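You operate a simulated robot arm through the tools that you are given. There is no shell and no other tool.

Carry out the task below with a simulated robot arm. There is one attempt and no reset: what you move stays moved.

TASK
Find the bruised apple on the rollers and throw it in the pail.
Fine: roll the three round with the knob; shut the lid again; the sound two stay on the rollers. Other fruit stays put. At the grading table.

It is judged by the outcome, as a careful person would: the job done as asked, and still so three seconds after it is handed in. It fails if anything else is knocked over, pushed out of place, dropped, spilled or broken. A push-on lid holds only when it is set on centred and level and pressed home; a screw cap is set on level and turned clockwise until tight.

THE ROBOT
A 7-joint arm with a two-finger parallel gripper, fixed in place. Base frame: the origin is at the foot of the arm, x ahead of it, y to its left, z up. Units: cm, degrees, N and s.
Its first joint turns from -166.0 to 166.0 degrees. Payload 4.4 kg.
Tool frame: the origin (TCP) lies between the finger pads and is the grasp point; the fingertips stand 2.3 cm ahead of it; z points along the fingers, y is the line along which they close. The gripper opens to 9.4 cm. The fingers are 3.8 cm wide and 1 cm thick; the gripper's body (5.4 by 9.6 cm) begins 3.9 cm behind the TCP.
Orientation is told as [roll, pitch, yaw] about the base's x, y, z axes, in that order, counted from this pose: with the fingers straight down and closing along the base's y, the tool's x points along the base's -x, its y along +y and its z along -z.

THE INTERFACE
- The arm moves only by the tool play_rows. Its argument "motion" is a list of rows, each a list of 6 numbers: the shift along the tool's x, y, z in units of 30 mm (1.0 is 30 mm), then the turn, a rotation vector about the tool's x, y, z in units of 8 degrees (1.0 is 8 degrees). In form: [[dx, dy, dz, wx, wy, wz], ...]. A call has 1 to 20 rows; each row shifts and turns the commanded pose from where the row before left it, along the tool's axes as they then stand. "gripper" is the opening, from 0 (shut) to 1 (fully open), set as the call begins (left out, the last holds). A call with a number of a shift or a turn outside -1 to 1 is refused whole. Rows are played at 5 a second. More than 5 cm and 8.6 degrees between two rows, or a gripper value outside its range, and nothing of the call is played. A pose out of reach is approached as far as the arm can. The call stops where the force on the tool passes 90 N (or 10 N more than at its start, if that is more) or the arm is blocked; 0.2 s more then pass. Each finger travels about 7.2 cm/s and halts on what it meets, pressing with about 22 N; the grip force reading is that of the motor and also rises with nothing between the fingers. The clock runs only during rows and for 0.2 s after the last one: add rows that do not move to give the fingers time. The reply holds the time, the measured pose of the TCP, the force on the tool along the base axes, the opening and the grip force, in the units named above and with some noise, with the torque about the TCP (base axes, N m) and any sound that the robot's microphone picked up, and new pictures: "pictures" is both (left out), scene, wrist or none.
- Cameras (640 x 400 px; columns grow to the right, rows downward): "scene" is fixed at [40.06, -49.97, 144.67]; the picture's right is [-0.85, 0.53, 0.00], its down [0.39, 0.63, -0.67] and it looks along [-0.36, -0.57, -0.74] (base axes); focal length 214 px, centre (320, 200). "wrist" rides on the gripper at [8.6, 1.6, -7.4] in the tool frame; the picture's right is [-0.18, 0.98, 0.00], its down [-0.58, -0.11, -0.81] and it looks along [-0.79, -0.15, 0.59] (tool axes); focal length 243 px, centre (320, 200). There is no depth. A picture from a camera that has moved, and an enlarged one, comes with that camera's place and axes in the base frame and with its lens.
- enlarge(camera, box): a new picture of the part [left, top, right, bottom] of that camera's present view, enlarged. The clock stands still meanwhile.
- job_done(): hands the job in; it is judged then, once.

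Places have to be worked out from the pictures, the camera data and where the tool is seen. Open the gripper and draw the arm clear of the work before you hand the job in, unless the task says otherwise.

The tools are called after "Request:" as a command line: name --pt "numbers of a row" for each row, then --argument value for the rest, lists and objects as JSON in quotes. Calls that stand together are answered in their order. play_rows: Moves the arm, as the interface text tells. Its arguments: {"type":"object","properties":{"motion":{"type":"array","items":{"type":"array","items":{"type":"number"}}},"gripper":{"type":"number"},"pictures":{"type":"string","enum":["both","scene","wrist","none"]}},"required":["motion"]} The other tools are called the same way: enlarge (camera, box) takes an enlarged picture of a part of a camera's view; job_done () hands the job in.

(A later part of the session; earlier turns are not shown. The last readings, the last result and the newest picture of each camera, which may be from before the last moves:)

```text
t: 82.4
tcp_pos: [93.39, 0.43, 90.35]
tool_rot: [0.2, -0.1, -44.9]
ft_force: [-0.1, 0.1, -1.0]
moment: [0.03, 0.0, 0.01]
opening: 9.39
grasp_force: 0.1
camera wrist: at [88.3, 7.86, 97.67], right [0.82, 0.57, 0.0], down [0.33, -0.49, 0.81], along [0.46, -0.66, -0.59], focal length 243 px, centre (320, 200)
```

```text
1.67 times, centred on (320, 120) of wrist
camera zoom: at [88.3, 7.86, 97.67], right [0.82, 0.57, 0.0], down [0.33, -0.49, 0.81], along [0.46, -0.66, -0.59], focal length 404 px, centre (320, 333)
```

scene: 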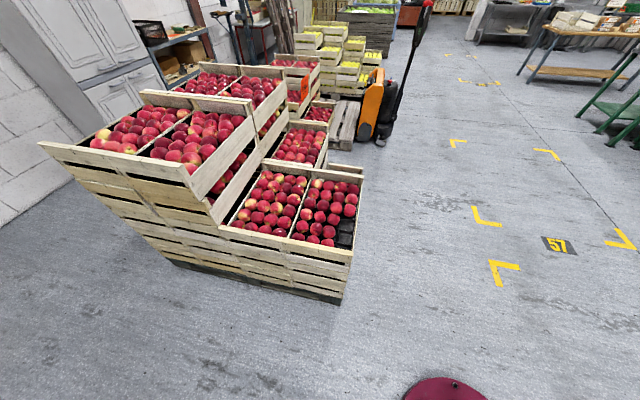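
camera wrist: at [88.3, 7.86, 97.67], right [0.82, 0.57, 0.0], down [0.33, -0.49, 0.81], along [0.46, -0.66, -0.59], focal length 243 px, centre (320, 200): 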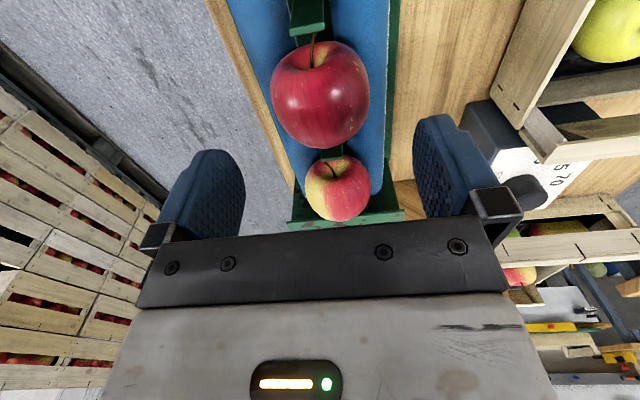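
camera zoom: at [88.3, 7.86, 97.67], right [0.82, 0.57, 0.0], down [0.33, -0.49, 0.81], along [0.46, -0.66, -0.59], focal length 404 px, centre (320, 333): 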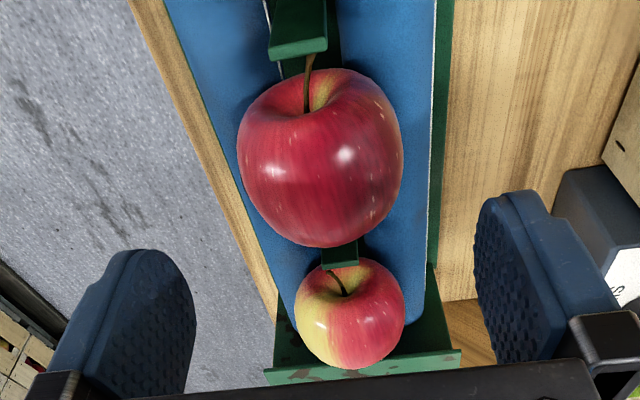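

The apple is centred exactly between the fingers. I descend to TCP z≈84, tips ≈81.7, above the rollers.

Request:
play_rows --pt "0 0 0.7 0 0 0" --pt "0 0 0.7 0 0 0" --pt "0 0 0.7 0 0 0" --pt "0 0 0 0 0 0" --pictures "wrist"

Request:
enlarge --camera "wrist" --box '[150, 40, 490, 240]'

```text
t: 83.4
tcp_pos: [93.38, 0.56, 84.11]
tool_rot: [0.2, 0.0, -44.9]
ft_force: [0.7, 0.6, -0.6]
moment: [0.0, 0.0, -0.02]
opening: 9.41
grasp_force: 0.2
camera wrist: at [88.28, 7.82, 91.49], right [0.82, 0.57, 0.0], down [0.33, -0.49, 0.81], along [0.46, -0.66, -0.59], focal length 243 px, centre (320, 200)
```

wrist: 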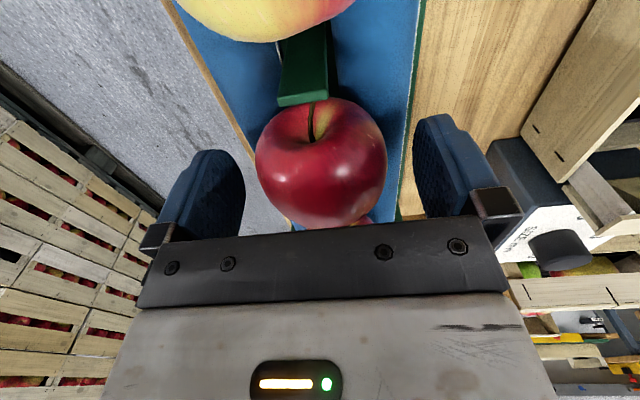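

```text
1.88 times, centred on (320, 140) of wrist
camera zoom: at [88.28, 7.82, 91.49], right [0.82, 0.57, 0.0], down [0.33, -0.49, 0.81], along [0.46, -0.66, -0.59], focal length 457 px, centre (320, 313)
```

zoom: 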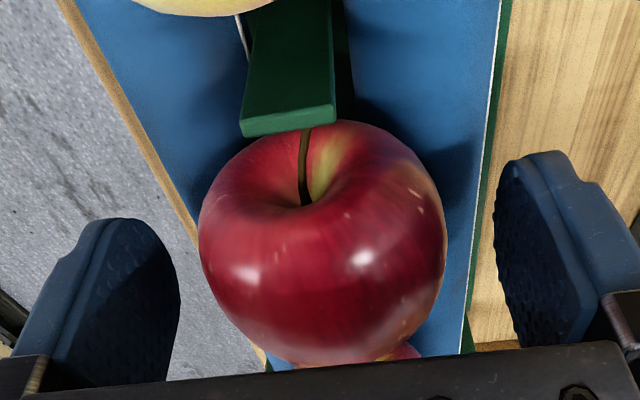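

It's well aligned. I close on the apple.

Request:
play_rows --pt "0 0 0 0 0 0" --pt "0 0 0 0 0 0" --pt "0 0 0 0 0 0" --pt "0 0 0 0 0 0" --gripper 0 --pictures "wrist"

```text
t: 84.4
tcp_pos: [93.38, 0.42, 84.13]
tool_rot: [0.3, 0.0, -44.9]
ft_force: [1.8, 2.8, 4.1]
moment: [0.05, 0.02, 0.01]
opening: 6.15
grasp_force: 21.8
camera wrist: at [88.29, 7.82, 91.53], right [0.82, 0.57, 0.0], down [0.33, -0.49, 0.81], along [0.46, -0.66, -0.59], focal length 243 px, centre (320, 200)
```

wrist: 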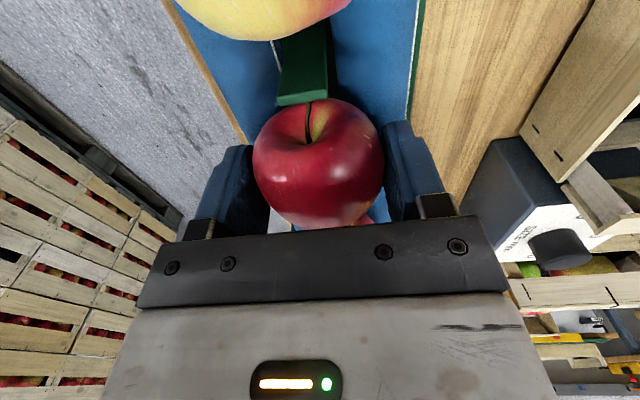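

The apple is gripped at 6.15 cm. I lift gently and check it and its neighbours.

Request:
play_rows --pt "0 0 -0.3 0 0 0" --pt "0 0 -0.4 0 0 0" --pt "0 0 -0.5 0 0 0" --pt "0 0 -0.8 0 0 0" --pt "0 0 -0.8 0 0 0" --pt "0 0 0 0 0 0" --pictures "wrist"

Request:
enlarge --camera "wrist" --box '[150, 0, 490, 240]'

```text
t: 85.8
tcp_pos: [93.25, 0.29, 92.66]
tool_rot: [0.2, -0.1, -44.9]
ft_force: [-0.3, -0.4, -1.5]
moment: [-0.05, 0.0, 0.0]
opening: 6.17
grasp_force: 21.6
camera wrist: at [88.28, 7.74, 100.07], right [0.82, 0.57, 0.0], down [0.33, -0.49, 0.81], along [0.46, -0.66, -0.59], focal length 243 px, centre (320, 200)
```

wrist: 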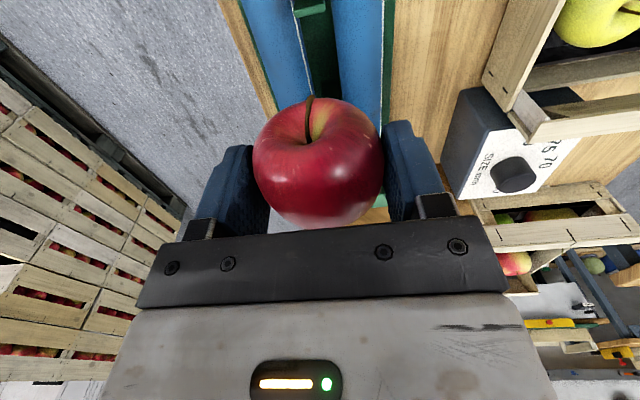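

```text
1.67 times, centred on (320, 120) of wrist
camera zoom: at [88.28, 7.74, 100.07], right [0.82, 0.57, 0.0], down [0.33, -0.49, 0.81], along [0.46, -0.66, -0.59], focal length 404 px, centre (320, 333)
```

zoom: 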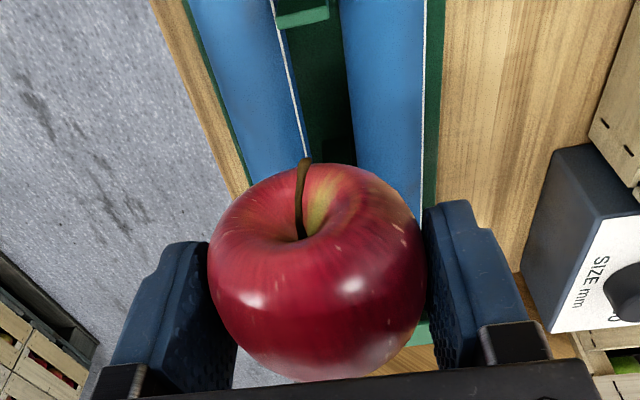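

The apple is out cleanly with both neighbours undisturbed. I raise it and carry it back along the same route.

Request:
play_rows --pt "0 0 -0.8 0 0 0" --pt "0 0 -0.9 0 0 0" --pt "0.3 0 -0.9 0 0 0" --pt "0.95 0.085 0 0 0 0" --pt "0.95 0.085 0 0 0 0" --pt "0.95 0.085 0 0 0 0" --pt "0.95 0.085 0 0 0 0" --pt "0.95 0.085 0 0 0 0" --pt "0.95 0.085 0 0 0 0" --pt "0.95 0.085 0 0 0 0" --pt "0.95 0.085 0 0 0 0" --pt "0.95 0.085 0 0 0 0" --pt "0.95 0.085 0 0 0 0" --pt "0.95 0.085 0 0 0 0" --pt "0.95 0.085 0 0 0 0" --pt "0.95 0.085 0 0 0 0" --pt "0.95 0.085 0 0 0 0" --pt "0.95 0.085 0 0 0 0" --pt "0.95 0.085 0 0 0 0" --pt "0 0 0 0 0 0" --pictures "wrist"

```text
t: 90.0
tcp_pos: [63.28, 36.0, 100.47]
tool_rot: [0.2, 0.0, -44.8]
ft_force: [0.1, -0.1, -1.2]
moment: [0.02, 0.02, 0.02]
opening: 6.14
grasp_force: 22.0
camera wrist: at [58.29, 43.34, 107.81], right [0.82, 0.57, 0.0], down [0.33, -0.49, 0.81], along [0.46, -0.66, -0.59], focal length 243 px, centre (320, 200)
```

wrist: 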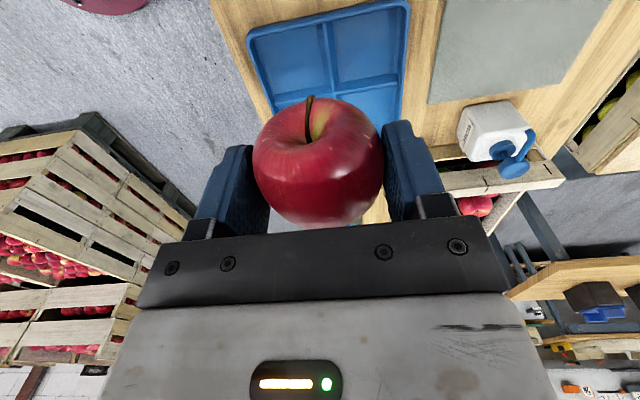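

Now I move over the pail mouth, aiming slightly to the robot's side of its centre at (55.6, 56.1) to stay clear of the open lid. I come down to z≈82 to look in.

Request:
play_rows --pt "0.943 0.417 0 0 0 0" --pt "0.943 0.417 0 0 0 0" --pt "0.943 0.417 0 0 0 0" --pt "0.943 0.417 0 0 0 0" --pt "0.943 0.417 0 0 0 0" --pt "0.943 0.417 0 0 0 0" --pt "0.943 0.417 0 0 0 0" --pt "0 0 1 0 0 0" --pt "0 0 1 0 0 0" --pt "0 0 1 0 0 0" --pt "0 0 1 0 0 0" --pt "0 0 1 0 0 0" --pt "0 0 1 0 0 0" --pt "0 0 0 0 0 0" --pictures "wrist"

```text
t: 93.0
tcp_pos: [55.44, 56.33, 82.49]
tool_rot: [0.3, -0.1, -44.8]
ft_force: [-0.5, -0.4, -1.6]
moment: [0.0, -0.01, 0.0]
opening: 6.16
grasp_force: 22.4
camera wrist: at [50.35, 63.69, 89.86], right [0.82, 0.57, 0.0], down [0.33, -0.49, 0.81], along [0.46, -0.66, -0.59], focal length 243 px, centre (320, 200)
```

wrist: 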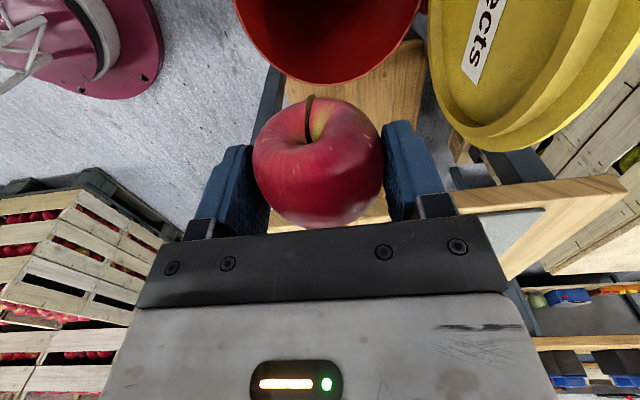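

The lid looks different from this angle. I'll zoom in to see how it's sitting.

Request:
enlarge --camera "wrist" --box '[230, 0, 640, 180]'

```text
1.56 times, centred on (435, 90) of wrist
camera zoom: at [50.35, 63.69, 89.86], right [0.82, 0.57, 0.0], down [0.33, -0.49, 0.81], along [0.46, -0.66, -0.59], focal length 379 px, centre (140, 372)
```

zoom: 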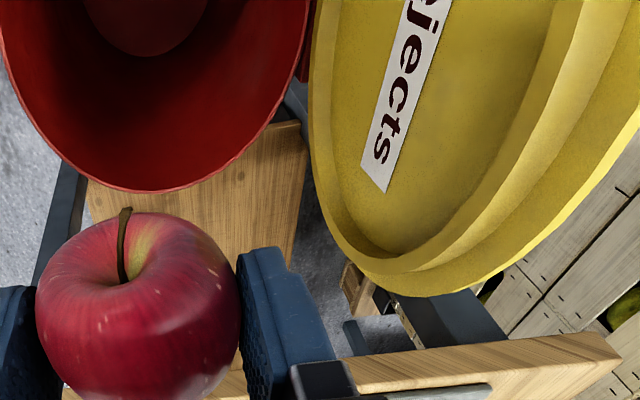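

The lid is still open: what shows is its underside, with a second label, and the pail mouth is centred under the apple. I lower the apple into the pail in stages, watching forces.

Request:
play_rows --pt "0 0 0.9 0 0 0" --pt "0 0 0.9 0 0 0" --pt "0 0 0.9 0 0 0" --pt "0 0 0.9 0 0 0" --pt "0 0 0.9 0 0 0" --pt "0 0 0.9 0 0 0" --pt "0 0 0.9 0 0 0" --pt "0 0 0.9 0 0 0" --pt "0 0 0 0 0 0" --pictures "wrist"

```text
t: 95.0
tcp_pos: [55.45, 56.58, 60.87]
tool_rot: [0.4, 0.1, -44.8]
ft_force: [-0.2, -0.5, -1.7]
moment: [0.01, -0.03, -0.02]
opening: 6.15
grasp_force: 21.6
camera wrist: at [50.37, 63.89, 68.13], right [0.82, 0.57, 0.0], down [0.33, -0.49, 0.81], along [0.46, -0.66, -0.59], focal length 243 px, centre (320, 200)
```

wrist: 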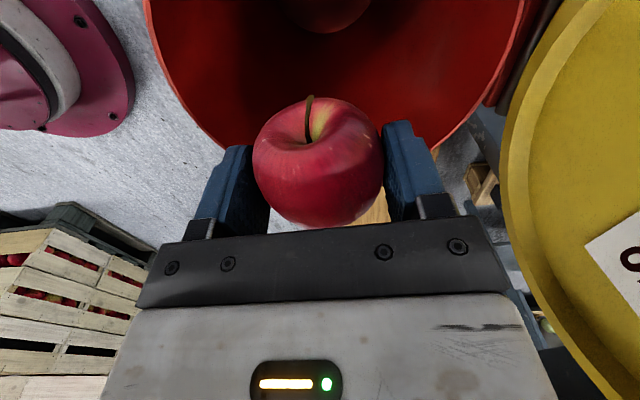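

The apple is centred over the mouth and clear of the lid. I continue down inside.

Request:
play_rows --pt "0 0 0.9 0 0 0" --pt "0 0 0.9 0 0 0" --pt "0 0 0.9 0 0 0" --pt "0 0 0.9 0 0 0" --pt "0 0 0.9 0 0 0" --pt "0 0 0 0 0 0" --pictures "wrist"

```text
t: 96.4
tcp_pos: [55.34, 56.49, 47.36]
tool_rot: [0.2, -0.1, -44.9]
ft_force: [0.2, 0.3, -1.9]
moment: [-0.01, 0.04, -0.02]
opening: 6.15
grasp_force: 22.0
camera wrist: at [50.32, 63.89, 54.65], right [0.82, 0.57, 0.0], down [0.33, -0.49, 0.81], along [0.46, -0.66, -0.59], focal length 243 px, centre (320, 200)
```

wrist: 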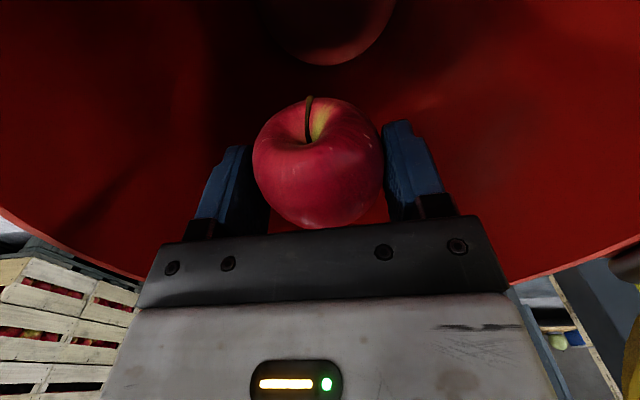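

The apple is inside the pail. I go down another 4 cm and let it go.

Request:
play_rows --pt "0 0 0.7 0 0 0" --pt "0 0 0.65 0 0 0" --pt "0 0 0 0 0 0" --pictures "none"

Request:
play_rows --pt "0 0 0 0 0 0" --pt "0 0 0 0 0 0" --pt "0 0 0 0 0 0" --pt "0 0 0 0 0 0" --pt "0 0 0 0 0 0" --gripper 1 --pictures "wrist"

```text
t: 97.2
tcp_pos: [55.47, 56.6, 43.29]
tool_rot: [0.2, 0.1, -44.7]
ft_force: [0.1, 0.3, -1.2]
moment: [0.02, 0.0, -0.03]
opening: 6.14
grasp_force: 22.6
```

```text
t: 98.4
tcp_pos: [55.56, 56.51, 43.23]
tool_rot: [0.3, 0.0, -44.7]
ft_force: [1.1, 0.6, 0.1]
moment: [0.01, -0.03, -0.02]
opening: 9.39
grasp_force: 0.1
camera wrist: at [50.43, 63.86, 50.7], right [0.82, 0.57, 0.0], down [0.33, -0.49, 0.81], along [0.46, -0.66, -0.59], focal length 243 px, centre (320, 200)
```

wrist: 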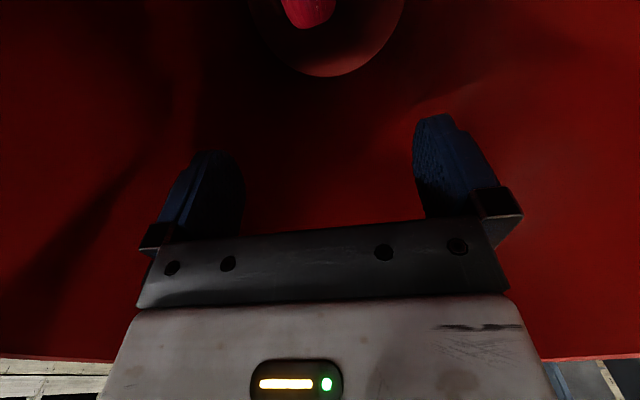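

The apple lies at the bottom of the pail. I withdraw straight up, well above the open lid.

Request:
play_rows --pt "0 0 -0.6 0 0 0" --pt "0 0 -1 0 0 0" --pt "0 0 -1 0 0 0" --pt "0 0 -1 0 0 0" --pt "0 0 -1 0 0 0" --pt "0 0 -1 0 0 0" --pt "0 0 -1 0 0 0" --pt "0 0 -1 0 0 0" --pt "0 0 -1 0 0 0" --pt "0 0 -1 0 0 0" --pt "0 0 -1 0 0 0" --pt "0 0 -1 0 0 0" --pt "0 0 -1 0 0 0" --pt "0 0 -1 0 0 0" --pt "0 0 -1 0 0 0" --pt "0 0 -1 0 0 0" --pt "0 0 0 0 0 0" --pictures "wrist"

```text
t: 102.0
tcp_pos: [55.48, 56.33, 90.14]
tool_rot: [0.2, 0.1, -44.8]
ft_force: [-0.2, 1.3, -0.7]
moment: [0.0, -0.03, -0.01]
opening: 9.4
grasp_force: 0.1
camera wrist: at [50.5, 63.53, 97.39], right [0.82, 0.57, 0.0], down [0.33, -0.49, 0.81], along [0.46, -0.66, -0.59], focal length 243 px, centre (320, 200)
```

wrist: 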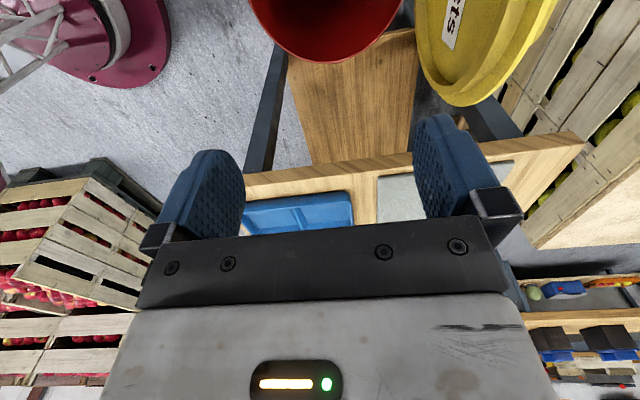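

Next I go above the lid's handle again (69.8, 70.2, z≈87) to see how the lid stands compared with before.

Request:
play_rows --pt "0 0.95 0 0 0 0" --pt "0 0.95 0 0 0 0" --pt "0 0.95 0 0 0 0" --pt "0 0.95 0 0 0 0" --pt "0 0.95 0 0 0 0" --pt "0 0.95 0 0 0 0" --pt "-0.03 0.92 0 0 0 0" --pt "0 0 0.5 0 0 0" --pt "0 0 0.53 0 0 0" --pt "0 0 0 0 0 0" --pictures "wrist"

Request:
enlarge --camera "wrist" --box '[80, 0, 440, 225]'

```text
t: 104.2
tcp_pos: [69.46, 70.37, 87.03]
tool_rot: [0.3, 0.1, -44.8]
ft_force: [0.2, 0.6, 0.7]
moment: [-0.03, 0.01, 0.01]
opening: 9.39
grasp_force: 0.0
camera wrist: at [64.4, 77.67, 94.45], right [0.82, 0.57, 0.0], down [0.33, -0.49, 0.81], along [0.46, -0.66, -0.59], focal length 243 px, centre (320, 200)
```

wrist: 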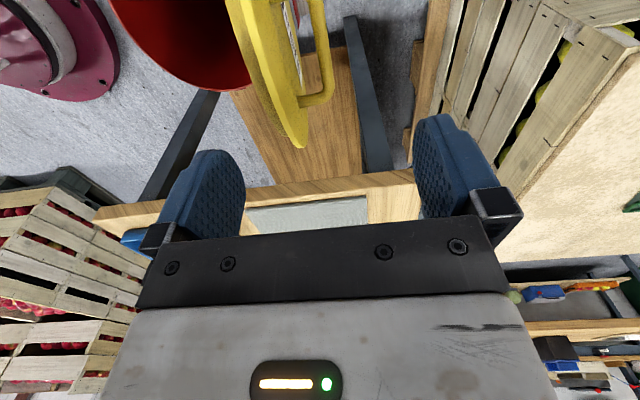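

```text
1.78 times, centred on (260, 112) of wrist
camera zoom: at [64.4, 77.67, 94.45], right [0.82, 0.57, 0.0], down [0.33, -0.49, 0.81], along [0.46, -0.66, -0.59], focal length 431 px, centre (427, 356)
```

zoom: 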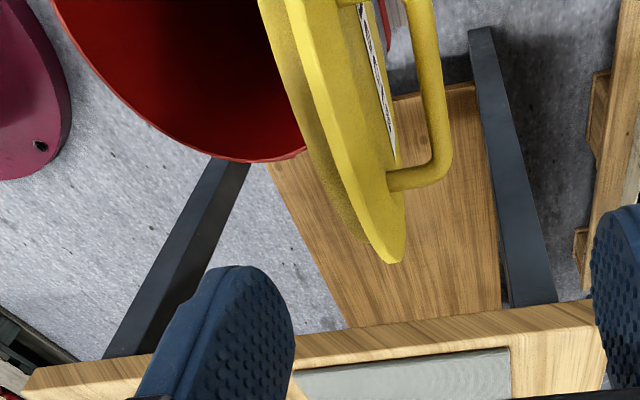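

The lid is exactly as I left it. I narrow the fingers, align on the bar and descend toward it, checking at z≈76.

Request:
play_rows --pt "-0.1 0.05 0 0 0 0" --pt "0 0 0.8 0 0 0" --pt "0 0 0.9 0 0 0" --pt "0 0 0.9 0 0 0" --pt "0 0 0.8 0 0 0" --pt "0 0 0 0 0 0" --gripper 0.3 --pictures "wrist"

Request:
enlarge --camera "wrist" --box '[170, 30, 410, 240]'

```text
t: 105.6
tcp_pos: [69.57, 70.35, 76.84]
tool_rot: [0.2, -0.1, -44.9]
ft_force: [0.7, 0.4, -0.7]
moment: [-0.01, 0.0, -0.04]
opening: 2.82
grasp_force: 0.1
camera wrist: at [64.61, 77.64, 84.25], right [0.82, 0.57, 0.0], down [0.33, -0.49, 0.81], along [0.46, -0.66, -0.59], focal length 243 px, centre (320, 200)
```

wrist: 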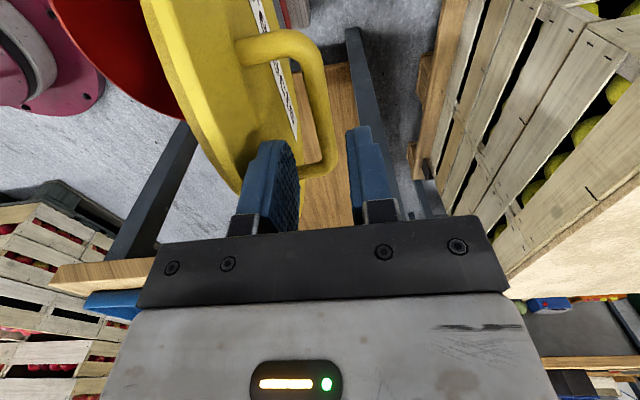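

```text
1.90 times, centred on (290, 135) of wrist
camera zoom: at [64.61, 77.64, 84.25], right [0.82, 0.57, 0.0], down [0.33, -0.49, 0.81], along [0.46, -0.66, -0.59], focal length 462 px, centre (377, 324)
```

zoom: 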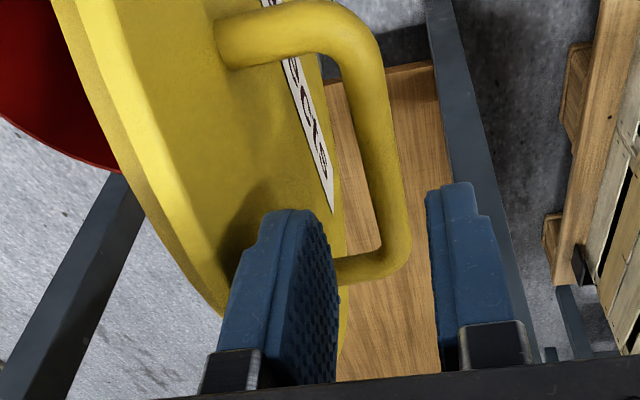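

The bar is centred to within 2 mm. I descend onto it.

Request:
play_rows --pt "0 0.06 0.5 0 0 0" --pt "0 0 0.5 0 0 0" --pt "0 0 0.38 0 0 0" --pt "0 0 0 0 0 0" --pictures "wrist"

Request:
enlarge --camera "wrist" --box '[170, 70, 410, 240]'

```text
t: 106.6
tcp_pos: [70.06, 70.39, 72.86]
tool_rot: [0.3, 0.0, -44.8]
ft_force: [0.4, 0.3, 12.0]
moment: [-0.42, 0.35, 0.02]
opening: 2.82
grasp_force: 0.1
camera wrist: at [64.93, 77.86, 80.27], right [0.82, 0.57, 0.01], down [0.33, -0.49, 0.81], along [0.46, -0.66, -0.59], focal length 243 px, centre (320, 200)
```

wrist: 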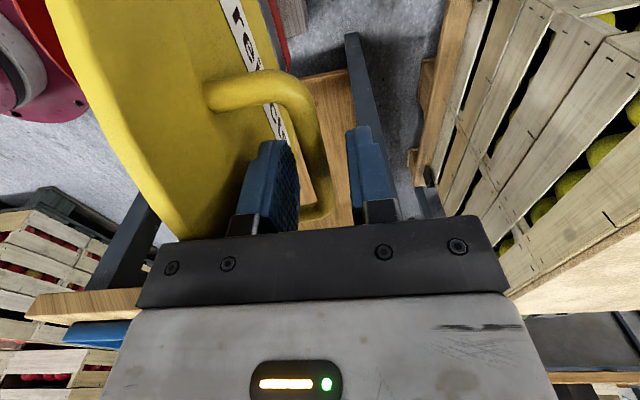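

```text
2.35 times, centred on (290, 155) of wrist
camera zoom: at [64.93, 77.86, 80.27], right [0.82, 0.57, 0.01], down [0.33, -0.49, 0.81], along [0.46, -0.66, -0.59], focal length 571 px, centre (391, 306)
```

zoom: 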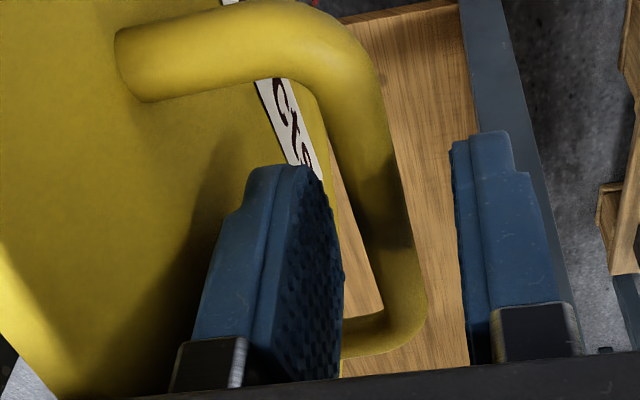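

The gripper body just touches the lid edge (12 N upward). I raise 4 mm, shift onto the bar and close the fingers.

Request:
play_rows --pt "0 -0.12 -0.13 0 0 0" --pt "0 0 0 0 0 0" --pictures "none"

Request:
play_rows --pt "0 0 0 0 0 0" --pt "0 0 0 0 0 0" --pt "0 0 0 0 0 0" --gripper 0 --pictures "wrist"

Request:
enlarge --camera "wrist" --box '[170, 70, 410, 240]'

```text
t: 107.2
tcp_pos: [69.79, 70.27, 73.01]
tool_rot: [0.2, 0.0, -44.8]
ft_force: [0.2, 0.6, 0.3]
moment: [0.02, -0.04, 0.02]
opening: 2.82
grasp_force: 0.1
```

```text
t: 108.0
tcp_pos: [69.74, 70.27, 73.01]
tool_rot: [0.2, 0.0, -44.9]
ft_force: [0.1, -0.5, -3.6]
moment: [-0.04, -0.08, 1.73]
opening: 1.16
grasp_force: 44.6
camera wrist: at [64.6, 77.58, 80.44], right [0.82, 0.57, 0.0], down [0.33, -0.49, 0.81], along [0.46, -0.66, -0.59], focal length 243 px, centre (320, 200)
```

wrist: 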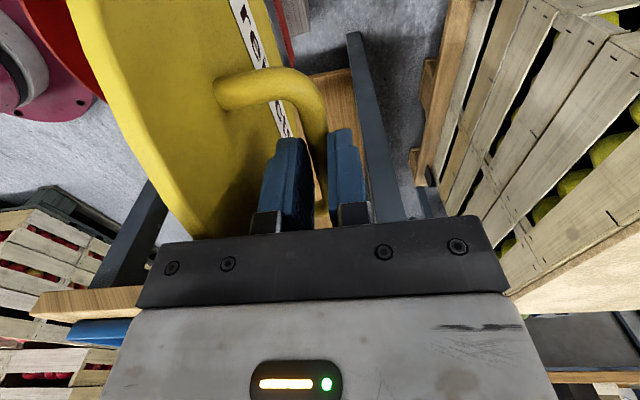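

```text
2.35 times, centred on (290, 155) of wrist
camera zoom: at [64.6, 77.58, 80.44], right [0.82, 0.57, 0.0], down [0.33, -0.49, 0.81], along [0.46, -0.66, -0.59], focal length 571 px, centre (391, 306)
```

zoom: 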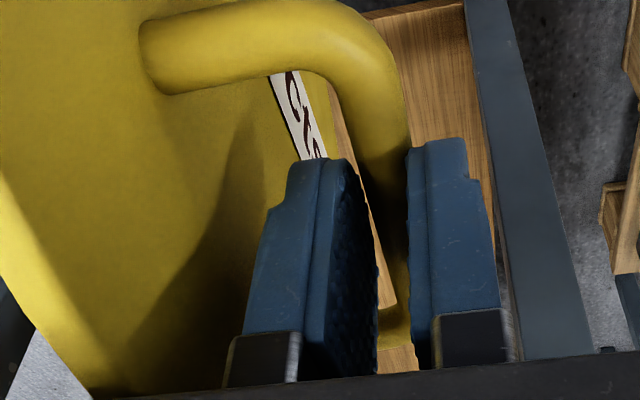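

The handle is gripped again (1.16 cm). I now bring the lid back along the reverse arc in small steps.

Request:
play_rows --pt "0 -0.31 -0.068 0 0 0" --pt "0 -0.31 -0.068 0 0 0" --pt "0 -0.31 -0.042 0 0 0" --pt "0 -0.31 -0.042 0 0 0" --pt "0 0 0 0 0 0" --pictures "wrist"

```text
t: 109.2
tcp_pos: [67.04, 67.56, 73.78]
tool_rot: [0.3, -0.1, -44.8]
ft_force: [-2.3, 1.9, -3.2]
moment: [0.04, 0.07, 1.71]
opening: 1.15
grasp_force: 44.9
camera wrist: at [61.99, 74.96, 81.18], right [0.82, 0.57, 0.0], down [0.33, -0.49, 0.81], along [0.46, -0.66, -0.59], focal length 243 px, centre (320, 200)
```

wrist: 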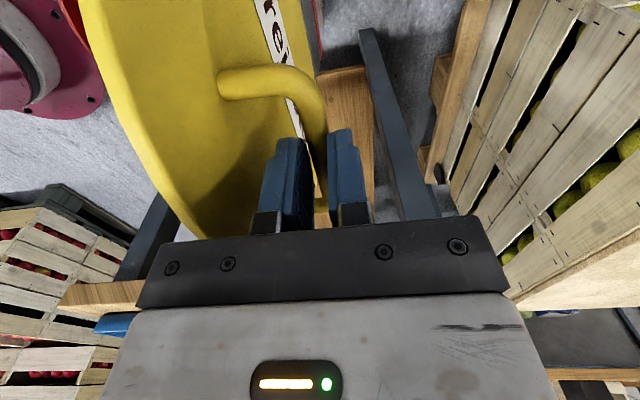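

Smooth with low forces, so I continue lowering.

Request:
play_rows --pt "0 -0.313 -0.013 0 0 0" --pt "0 -0.313 -0.013 0 0 0" --pt "0 -0.313 0.013 0 0 0" --pt "0 -0.313 0.013 0 0 0" --pt "0 -0.31 0.042 0 0 0" --pt "0 -0.31 0.042 0 0 0" --pt "0 0 0 0 0 0" --pictures "wrist"

```text
t: 110.8
tcp_pos: [63.1, 63.62, 73.54]
tool_rot: [0.3, -0.1, -44.8]
ft_force: [-17.8, 13.2, 14.4]
moment: [0.36, 0.46, 1.52]
opening: 1.15
grasp_force: 45.2
camera wrist: at [57.98, 70.93, 80.9], right [0.82, 0.57, 0.0], down [0.33, -0.49, 0.81], along [0.46, -0.66, -0.59], focal length 243 px, centre (320, 200)
```

wrist: 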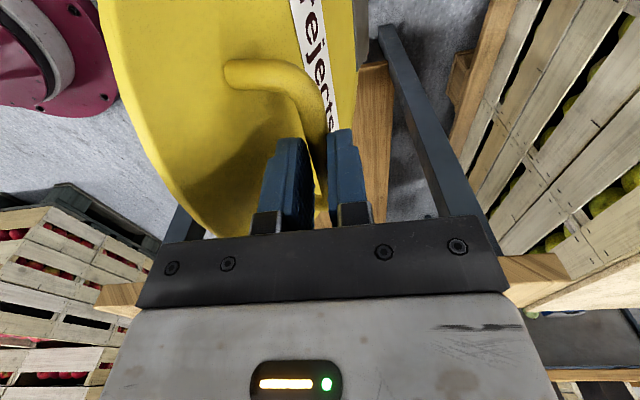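

Request:
play_rows --pt "0.02 -0.307 0.055 0 0 0" --pt "0 -0.307 0.065 0 0 0" --pt "0 -0.298 0.095 0 0 0" --pt "0 -0.298 0.095 0 0 0" --pt "0 0 0 0 0 0" --pictures "none"

Request:
play_rows --pt "0 -0.29 0.12 0 0 0" --pt "0 -0.29 0.12 0 0 0" --pt "0 0 0 0 0 0" --pictures "wrist"

```text
t: 112.0
tcp_pos: [60.34, 61.0, 72.42]
tool_rot: [0.3, 0.0, -44.9]
ft_force: [-4.9, 10.4, -12.1]
moment: [0.17, 0.11, 1.39]
opening: 1.16
grasp_force: 45.3
```

```text
t: 112.8
tcp_pos: [59.32, 59.85, 71.72]
tool_rot: [0.1, 0.0, -44.7]
ft_force: [-5.9, 11.4, -10.9]
moment: [0.24, 0.14, 1.35]
opening: 1.11
grasp_force: 45.0
camera wrist: at [54.28, 67.21, 79.2], right [0.82, 0.57, 0.0], down [0.33, -0.49, 0.81], along [0.46, -0.66, -0.59], focal length 243 px, centre (320, 200)
```

wrist: 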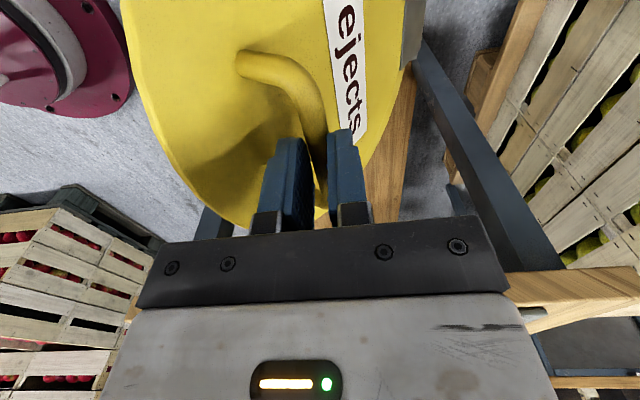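

I'm exactly on the planned arc, at θ≈53°. I continue.

Request:
play_rows --pt "0 -0.277 0.145 0 0 0" --pt "0 -0.277 0.145 0 0 0" --pt "0 -0.265 0.168 0 0 0" --pt "0 -0.265 0.168 0 0 0" --pt "0 0 0 0 0 0" --pictures "none"

Request:
play_rows --pt "0 -0.248 0.19 0 0 0" --pt "0 -0.248 0.19 0 0 0" --pt "0 0 0 0 0 0" --pictures "wrist"

```text
t: 114.0
tcp_pos: [56.95, 57.41, 69.95]
tool_rot: [0.1, 0.0, -44.9]
ft_force: [-3.9, 2.5, 0.6]
moment: [0.11, 0.1, 1.07]
opening: 1.19
grasp_force: 45.1
```

```text
t: 114.8
tcp_pos: [55.83, 56.52, 68.64]
tool_rot: [0.3, -0.1, -44.8]
ft_force: [8.9, -3.9, -4.9]
moment: [-0.1, -0.13, 0.95]
opening: 1.13
grasp_force: 45.0
camera wrist: at [50.83, 63.75, 76.05], right [0.82, 0.57, 0.0], down [0.33, -0.49, 0.81], along [0.46, -0.66, -0.59], focal length 243 px, centre (320, 200)
```

wrist: 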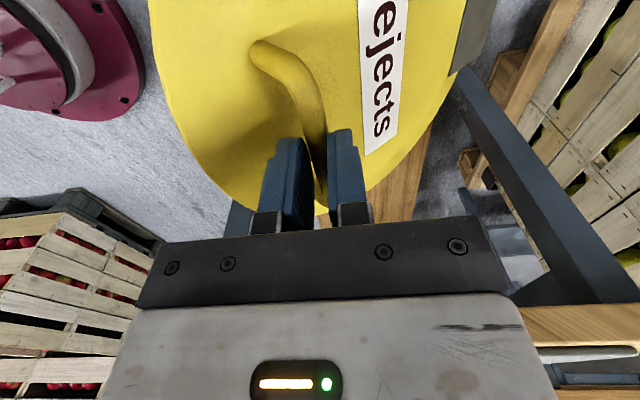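

The lid is at θ≈38°, still on track.

Request:
play_rows --pt "0 -0.232 0.212 0 0 0" --pt "0 -0.232 0.212 0 0 0" --pt "0 -0.212 0.232 0 0 0" --pt "0 -0.212 0.232 0 0 0" --pt "0 0 0 0 0 0" --pictures "none"

Request:
play_rows --pt "0 -0.19 0.248 0 0 0" --pt "0 -0.19 0.248 0 0 0" --pt "0 0 0 0 0 0" --pictures "none"

```text
t: 116.0
tcp_pos: [54.12, 54.66, 65.99]
tool_rot: [0.2, 0.0, -44.8]
ft_force: [-3.2, -5.0, 2.1]
moment: [-0.08, 0.18, 0.58]
opening: 1.14
grasp_force: 45.6
```

```text
t: 116.8
tcp_pos: [53.38, 54.01, 64.76]
tool_rot: [0.4, 0.0, -44.8]
ft_force: [23.1, 29.8, -27.2]
moment: [0.6, -0.51, 0.43]
opening: 1.14
grasp_force: 45.3
```

A little radial strain is building (≈46 N), so I fold a 1 mm correction into the next steps.

Request:
play_rows --pt "0 -0.13 0.28 0 0 0" --pt "0 -0.165 0.263 0 0 0" --pt "0 0 0 0 0 0" --pictures "none"

Request:
play_rows --pt "0 -0.14 0.275 0 0 0" --pt "0 -0.14 0.275 0 0 0" --pt "0 0 0 0 0 0" --pictures "wrist"

```text
t: 117.6
tcp_pos: [52.53, 53.04, 62.86]
tool_rot: [0.2, 0.0, -44.9]
ft_force: [-6.1, 34.1, -13.0]
moment: [0.68, 0.24, 0.13]
opening: 1.13
grasp_force: 44.8
```

```text
t: 118.4
tcp_pos: [51.91, 52.57, 61.28]
tool_rot: [0.2, 0.0, -44.8]
ft_force: [-2.1, 25.2, -8.2]
moment: [0.53, 0.02, 0.04]
opening: 1.14
grasp_force: 45.3
camera wrist: at [46.91, 59.83, 68.7], right [0.82, 0.57, 0.0], down [0.33, -0.49, 0.81], along [0.46, -0.66, -0.59], focal length 243 px, centre (320, 200)
```

wrist: 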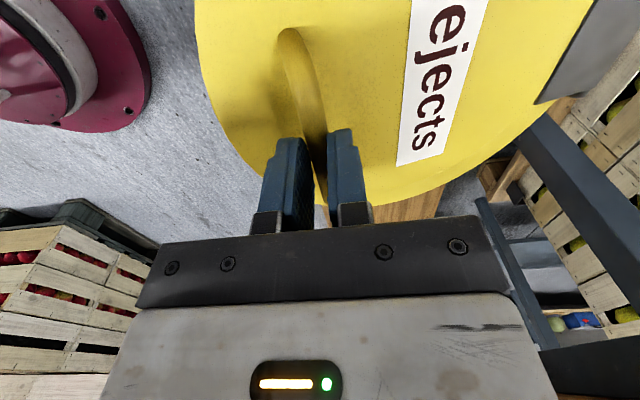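

The lid is at θ≈13°. I continue almost to closed.

Request:
play_rows --pt "0.015 -0.115 0.29 0 0 0" --pt "0 -0.115 0.29 0 0 0" --pt "0 -0.09 0.295 0 0 0" --pt "0 0 0 0 0 0" --pictures "wrist"

```text
t: 119.4
tcp_pos: [51.44, 51.72, 58.58]
tool_rot: [0.0, 0.1, -44.8]
ft_force: [-8.3, -11.1, 2.1]
moment: [-0.34, 0.15, -0.22]
opening: 1.13
grasp_force: 44.9
camera wrist: at [46.25, 59.16, 66.0], right [0.82, 0.57, 0.0], down [0.33, -0.49, 0.81], along [0.46, -0.66, -0.59], focal length 243 px, centre (320, 200)
```

wrist: 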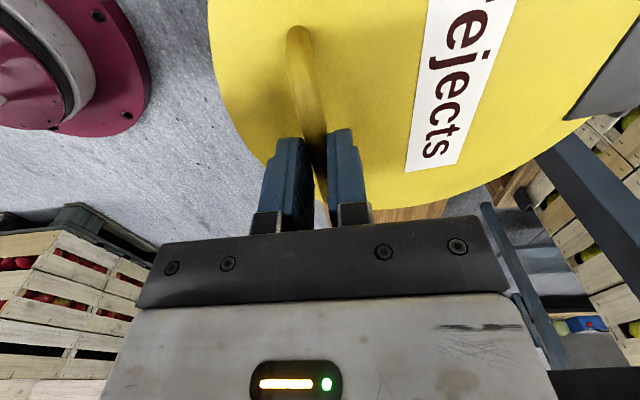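

The lid is nearly shut (θ≈5°). I lower the last 2 cm slowly and feel for it seating.

Request:
play_rows --pt "0 -0.05 0.2 0 0 0" --pt "0 -0.045 0.2 0 0 0" --pt "0 -0.035 0.15 0 0 0" --pt "0 0 0 0 0 0" --pictures "wrist"

```text
t: 120.4
tcp_pos: [51.04, 51.57, 56.9]
tool_rot: [0.0, -0.1, -44.8]
ft_force: [-27.0, -18.7, 6.3]
moment: [-0.41, 0.55, -0.48]
opening: 1.16
grasp_force: 44.8
camera wrist: at [45.97, 58.89, 64.41], right [0.82, 0.57, 0.0], down [0.33, -0.49, 0.81], along [0.46, -0.66, -0.59], focal length 243 px, centre (320, 200)
```

wrist: 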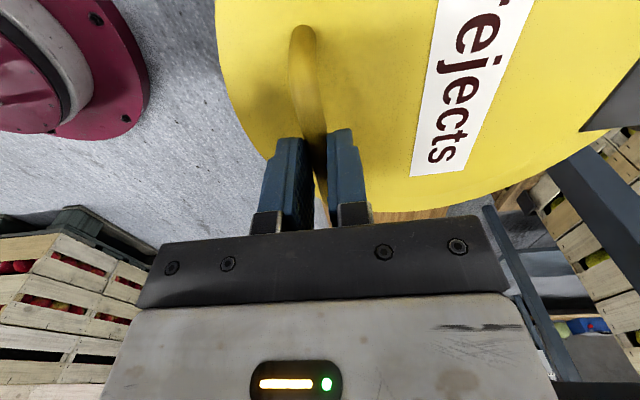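

Request:
play_rows --pt "0 -0.025 0.1 0 0 0" --pt "0 -0.005 0.1 0 0 0" --pt "0 0 0 0 0 0" --pictures "none"

```text
t: 121.2
tcp_pos: [51.05, 51.47, 56.6]
tool_rot: [0.2, 0.0, -44.8]
ft_force: [-41.7, -37.5, 48.8]
moment: [-0.85, 0.88, -0.47]
opening: 1.16
grasp_force: 45.4
```

The resistance (49 N) at z≈56.6 matches the fully closed height. I relieve the side load and press a little harder to make sure it's home.

Request:
play_rows --pt "0 -0.045 0 0 0 0" --pt "0 0 0.06 0 0 0" --pt "0 0 0 0 0 0" --pictures "wrist"

```text
t: 122.0
tcp_pos: [50.96, 51.56, 56.32]
tool_rot: [0.4, 0.0, -44.8]
ft_force: [-19.6, -30.4, 48.7]
moment: [-0.7, 0.35, -0.39]
opening: 1.15
grasp_force: 45.4
camera wrist: at [45.93, 58.82, 63.75], right [0.82, 0.57, 0.01], down [0.33, -0.49, 0.81], along [0.46, -0.66, -0.59], focal length 243 px, centre (320, 200)
```

wrist: 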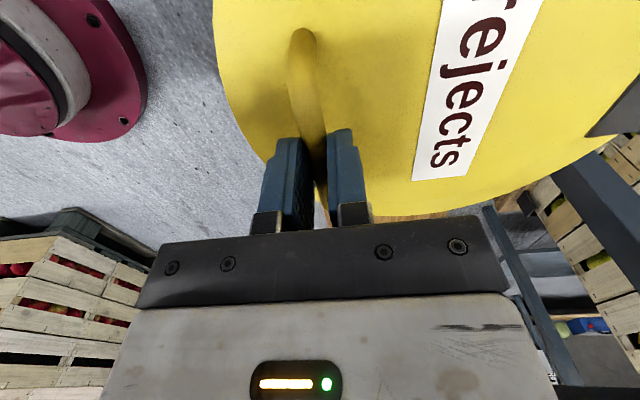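

The force is flat at ~49 N, so the fingers may be slipping on the bar. I release, rise to the same pose as an earlier reference picture (51.1, 51.6, 59.0) and compare the lid's position.

Request:
play_rows --pt "0 0 0 0 0 0" --pt "0 0 0 0 0 0" --pt "0 0 0 0 0 0" --gripper 0.6 --pictures "none"

Request:
play_rows --pt "0 0.03 -0.45 0 0 0" --pt "0 0 -0.45 0 0 0" --pt "0 0 0 0 0 0" --pictures "wrist"

Request:
enlarge --camera "wrist" --box '[200, 0, 440, 240]'

```text
t: 122.8
tcp_pos: [50.95, 51.46, 56.25]
tool_rot: [0.3, 0.0, -44.8]
ft_force: [1.1, 0.1, 0.5]
moment: [-0.03, -0.03, 0.02]
opening: 5.64
grasp_force: 0.2
```

```text
t: 123.6
tcp_pos: [50.97, 51.65, 58.91]
tool_rot: [0.1, 0.0, -44.7]
ft_force: [-0.8, -0.6, 0.6]
moment: [0.03, 0.01, -0.02]
opening: 5.63
grasp_force: 0.1
camera wrist: at [45.9, 58.81, 66.28], right [0.82, 0.57, 0.0], down [0.33, -0.49, 0.81], along [0.46, -0.66, -0.59], focal length 243 px, centre (320, 200)
```

wrist: 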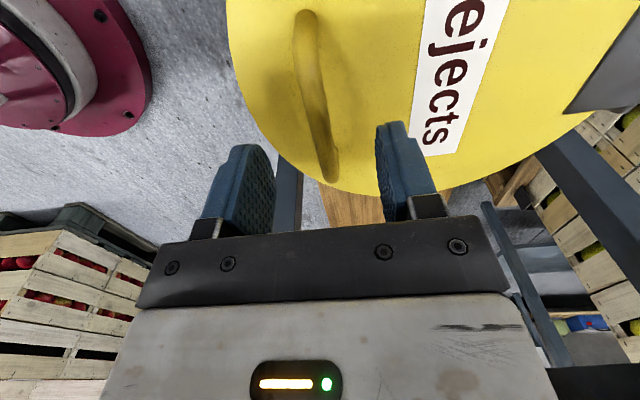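

```text
1.67 times, centred on (320, 120) of wrist
camera zoom: at [45.9, 58.81, 66.28], right [0.82, 0.57, 0.0], down [0.33, -0.49, 0.81], along [0.46, -0.66, -0.59], focal length 404 px, centre (320, 333)
```

zoom: 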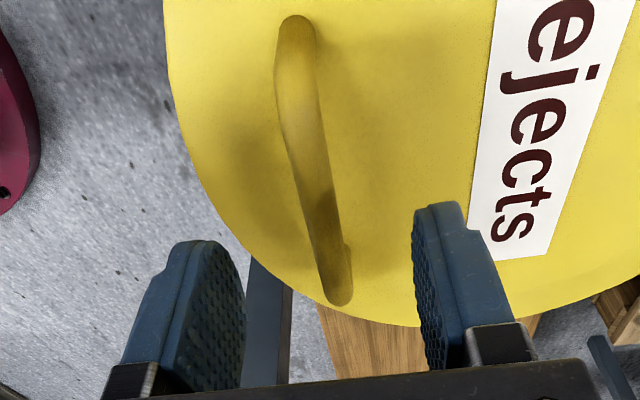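

Compared with the reference picture, the handle, label and rim match to within a millimetre, so the lid is back in its original closed place. For certainty I'll press it once with closed fingertips on the bare lid just behind the handle.

Request:
play_rows --pt "0 0 -0.7 0 0 0" --pt "0 0 -0.6 0 0 0" --pt "0 0 0 0 0 0" --pictures "none"

Request:
play_rows --pt "0 0.7 0 0 0 0" --pt "0 0.7 0 0 0 0" --pt "0 0 0.7 0 0 0" --pt "0 0 0.7 0 0 0" --pt "0 0 0.6 0 0 0" --pt "0 0 0 0 0 0" --gripper 0 --pictures "wrist"

```text
t: 124.4
tcp_pos: [51.06, 51.35, 62.73]
tool_rot: [0.2, 0.0, -44.8]
ft_force: [-0.3, -0.7, 0.3]
moment: [0.0, 0.04, 0.01]
opening: 5.66
grasp_force: 0.1
```

```text
t: 125.8
tcp_pos: [53.96, 54.62, 56.83]
tool_rot: [0.4, 0.0, -44.8]
ft_force: [-0.1, 0.1, 0.0]
moment: [0.03, -0.03, 0.0]
opening: 0.02
grasp_force: 21.5
camera wrist: at [48.95, 61.89, 64.18], right [0.82, 0.57, 0.0], down [0.33, -0.49, 0.81], along [0.46, -0.66, -0.59], focal length 243 px, centre (320, 200)
```

wrist: 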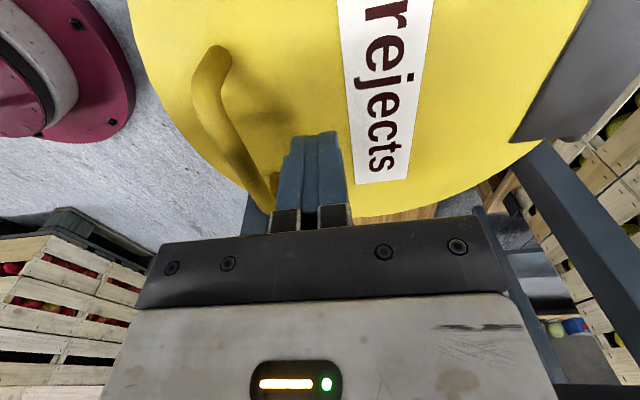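

Request:
play_rows --pt "0 0 0.3 0 0 0" --pt "0 0 0.3 0 0 0" --pt "0 0 0.25 0 0 0" --pt "0 0 0 0 0 0" --pictures "none"

Request:
play_rows --pt "0 0 0.08 0 0 0" --pt "0 0 0.08 0 0 0" --pt "0 0 0 0 0 0" --pictures "none"

```text
t: 126.8
tcp_pos: [53.99, 54.44, 54.14]
tool_rot: [0.1, 0.1, -44.8]
ft_force: [0.3, -0.6, 0.3]
moment: [0.01, 0.01, -0.02]
opening: 0.03
grasp_force: 22.0
```

```text
t: 127.6
tcp_pos: [54.0, 54.52, 53.82]
tool_rot: [0.3, 0.0, -44.7]
ft_force: [-0.1, 0.0, 0.2]
moment: [-0.03, 0.0, -0.02]
opening: 0.01
grasp_force: 21.9
```

No contact yet at tip z≈51.5. I continue in small steps until the lid pushes back.

Request:
play_rows --pt "0 0 0.06 0 0 0" --pt "0 0 0.06 0 0 0" --pt "0 0 0.06 0 0 0" --pt "0 0 0 0 0 0" --pictures "none"

```text
t: 128.4
tcp_pos: [53.9, 54.46, 53.73]
tool_rot: [0.2, 0.0, -44.8]
ft_force: [-19.7, -16.7, 40.3]
moment: [-0.19, 0.64, 0.23]
opening: 0.0
grasp_force: 22.2
stopped in row 4: the force on the tool passed its limit at 96 N (the readings are from after the stop); the commanded pose is now the measured one
```

The lid is solid under a firm press at z≈51.4, its original level, so it is fully home. I lift off, open the gripper and draw back for a final look.

Request:
play_rows --pt "0 0 -0.5 0 0 0" --pt "0 0 -1 0 0 0" --pt "0 0 -1 0 0 0" --pt "0 0 -1 0 0 0" --pt "0 0 -1 0 0 0" --pt "0 0 -1 0 0 0" --pt "0 0 -1 0 0 0" --pt "0 0 -1 0 0 0" --pt "0 0 -1 0 0 0" --pt "0.6 -0.6 -1 0 0 0" --pt "0.6 -0.6 -1 0 0 0" --pt "0.6 -0.6 -1 0 0 0" --pt "0.6 -0.6 -1 0 0 0" --pt "0.6 -0.6 -1 0 0 0" --pt "0.6 -0.6 -1 0 0 0" --pt "0 0 0 0 0 0" --gripper 1 --pictures "wrist"

Request:
enlarge --camera "wrist" --box '[220, 0, 500, 180]'

```text
t: 129.5
tcp_pos: [54.46, 54.91, 64.52]
tool_rot: [1.0, 0.0, -44.8]
ft_force: [32.6, 30.7, -32.6]
moment: [0.93, -0.88, 0.14]
opening: 0.0
grasp_force: 0.1
stopped in row 5: the force on the tool passed its limit at 149 N (the readings are from after the stop); the commanded pose is now the measured one
camera wrist: at [49.24, 62.15, 71.97], right [0.82, 0.57, 0.02], down [0.33, -0.5, 0.8], along [0.46, -0.66, -0.59], focal length 243 px, centre (320, 200)
```

wrist: 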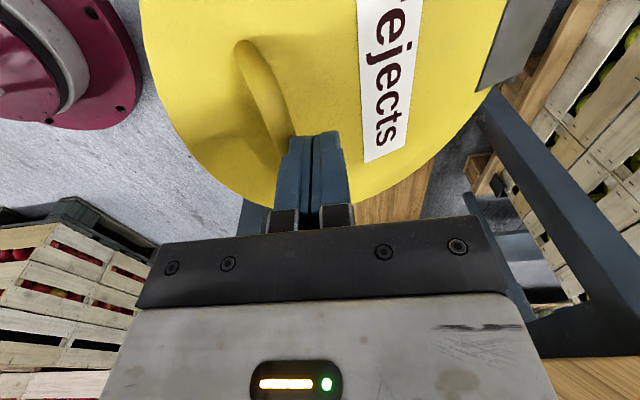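

```text
2.22 times, centred on (360, 90) of wrist
camera zoom: at [49.24, 62.15, 71.97], right [0.82, 0.57, 0.02], down [0.33, -0.5, 0.8], along [0.46, -0.66, -0.59], focal length 539 px, centre (231, 444)
```

zoom: 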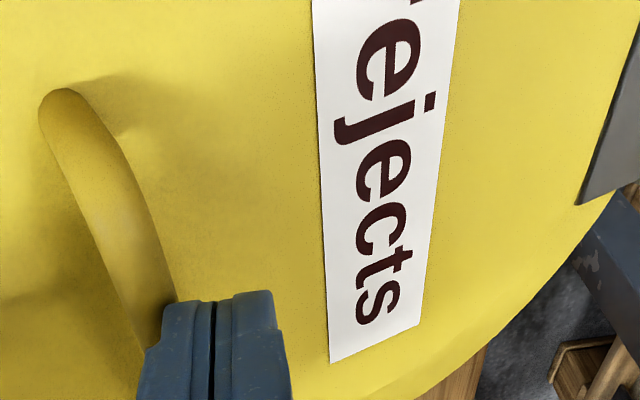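

My mistake: opening while beside the handle let a finger catch the bar and lift the lid to about 23°. I keep the fingers shut and lower the lid back along its arc, with the bar still held against the finger.

Request:
play_rows --pt "0 -0.168 0.263 0 0 0" --pt "0 -0.168 0.263 0 0 0" --pt "0 0 0 0 0 0" --gripper 0 --pictures "wrist"

```text
t: 130.3
tcp_pos: [53.66, 54.07, 63.12]
tool_rot: [0.8, -0.1, -44.8]
ft_force: [13.8, 26.7, -16.7]
moment: [0.71, -0.41, -0.06]
opening: 0.01
grasp_force: 21.6
camera wrist: at [48.5, 61.37, 70.4], right [0.82, 0.57, 0.01], down [0.33, -0.5, 0.8], along [0.46, -0.66, -0.59], focal length 243 px, centre (320, 200)
```

wrist: 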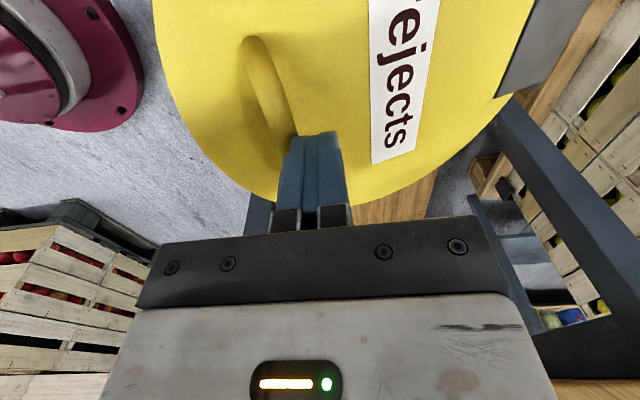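

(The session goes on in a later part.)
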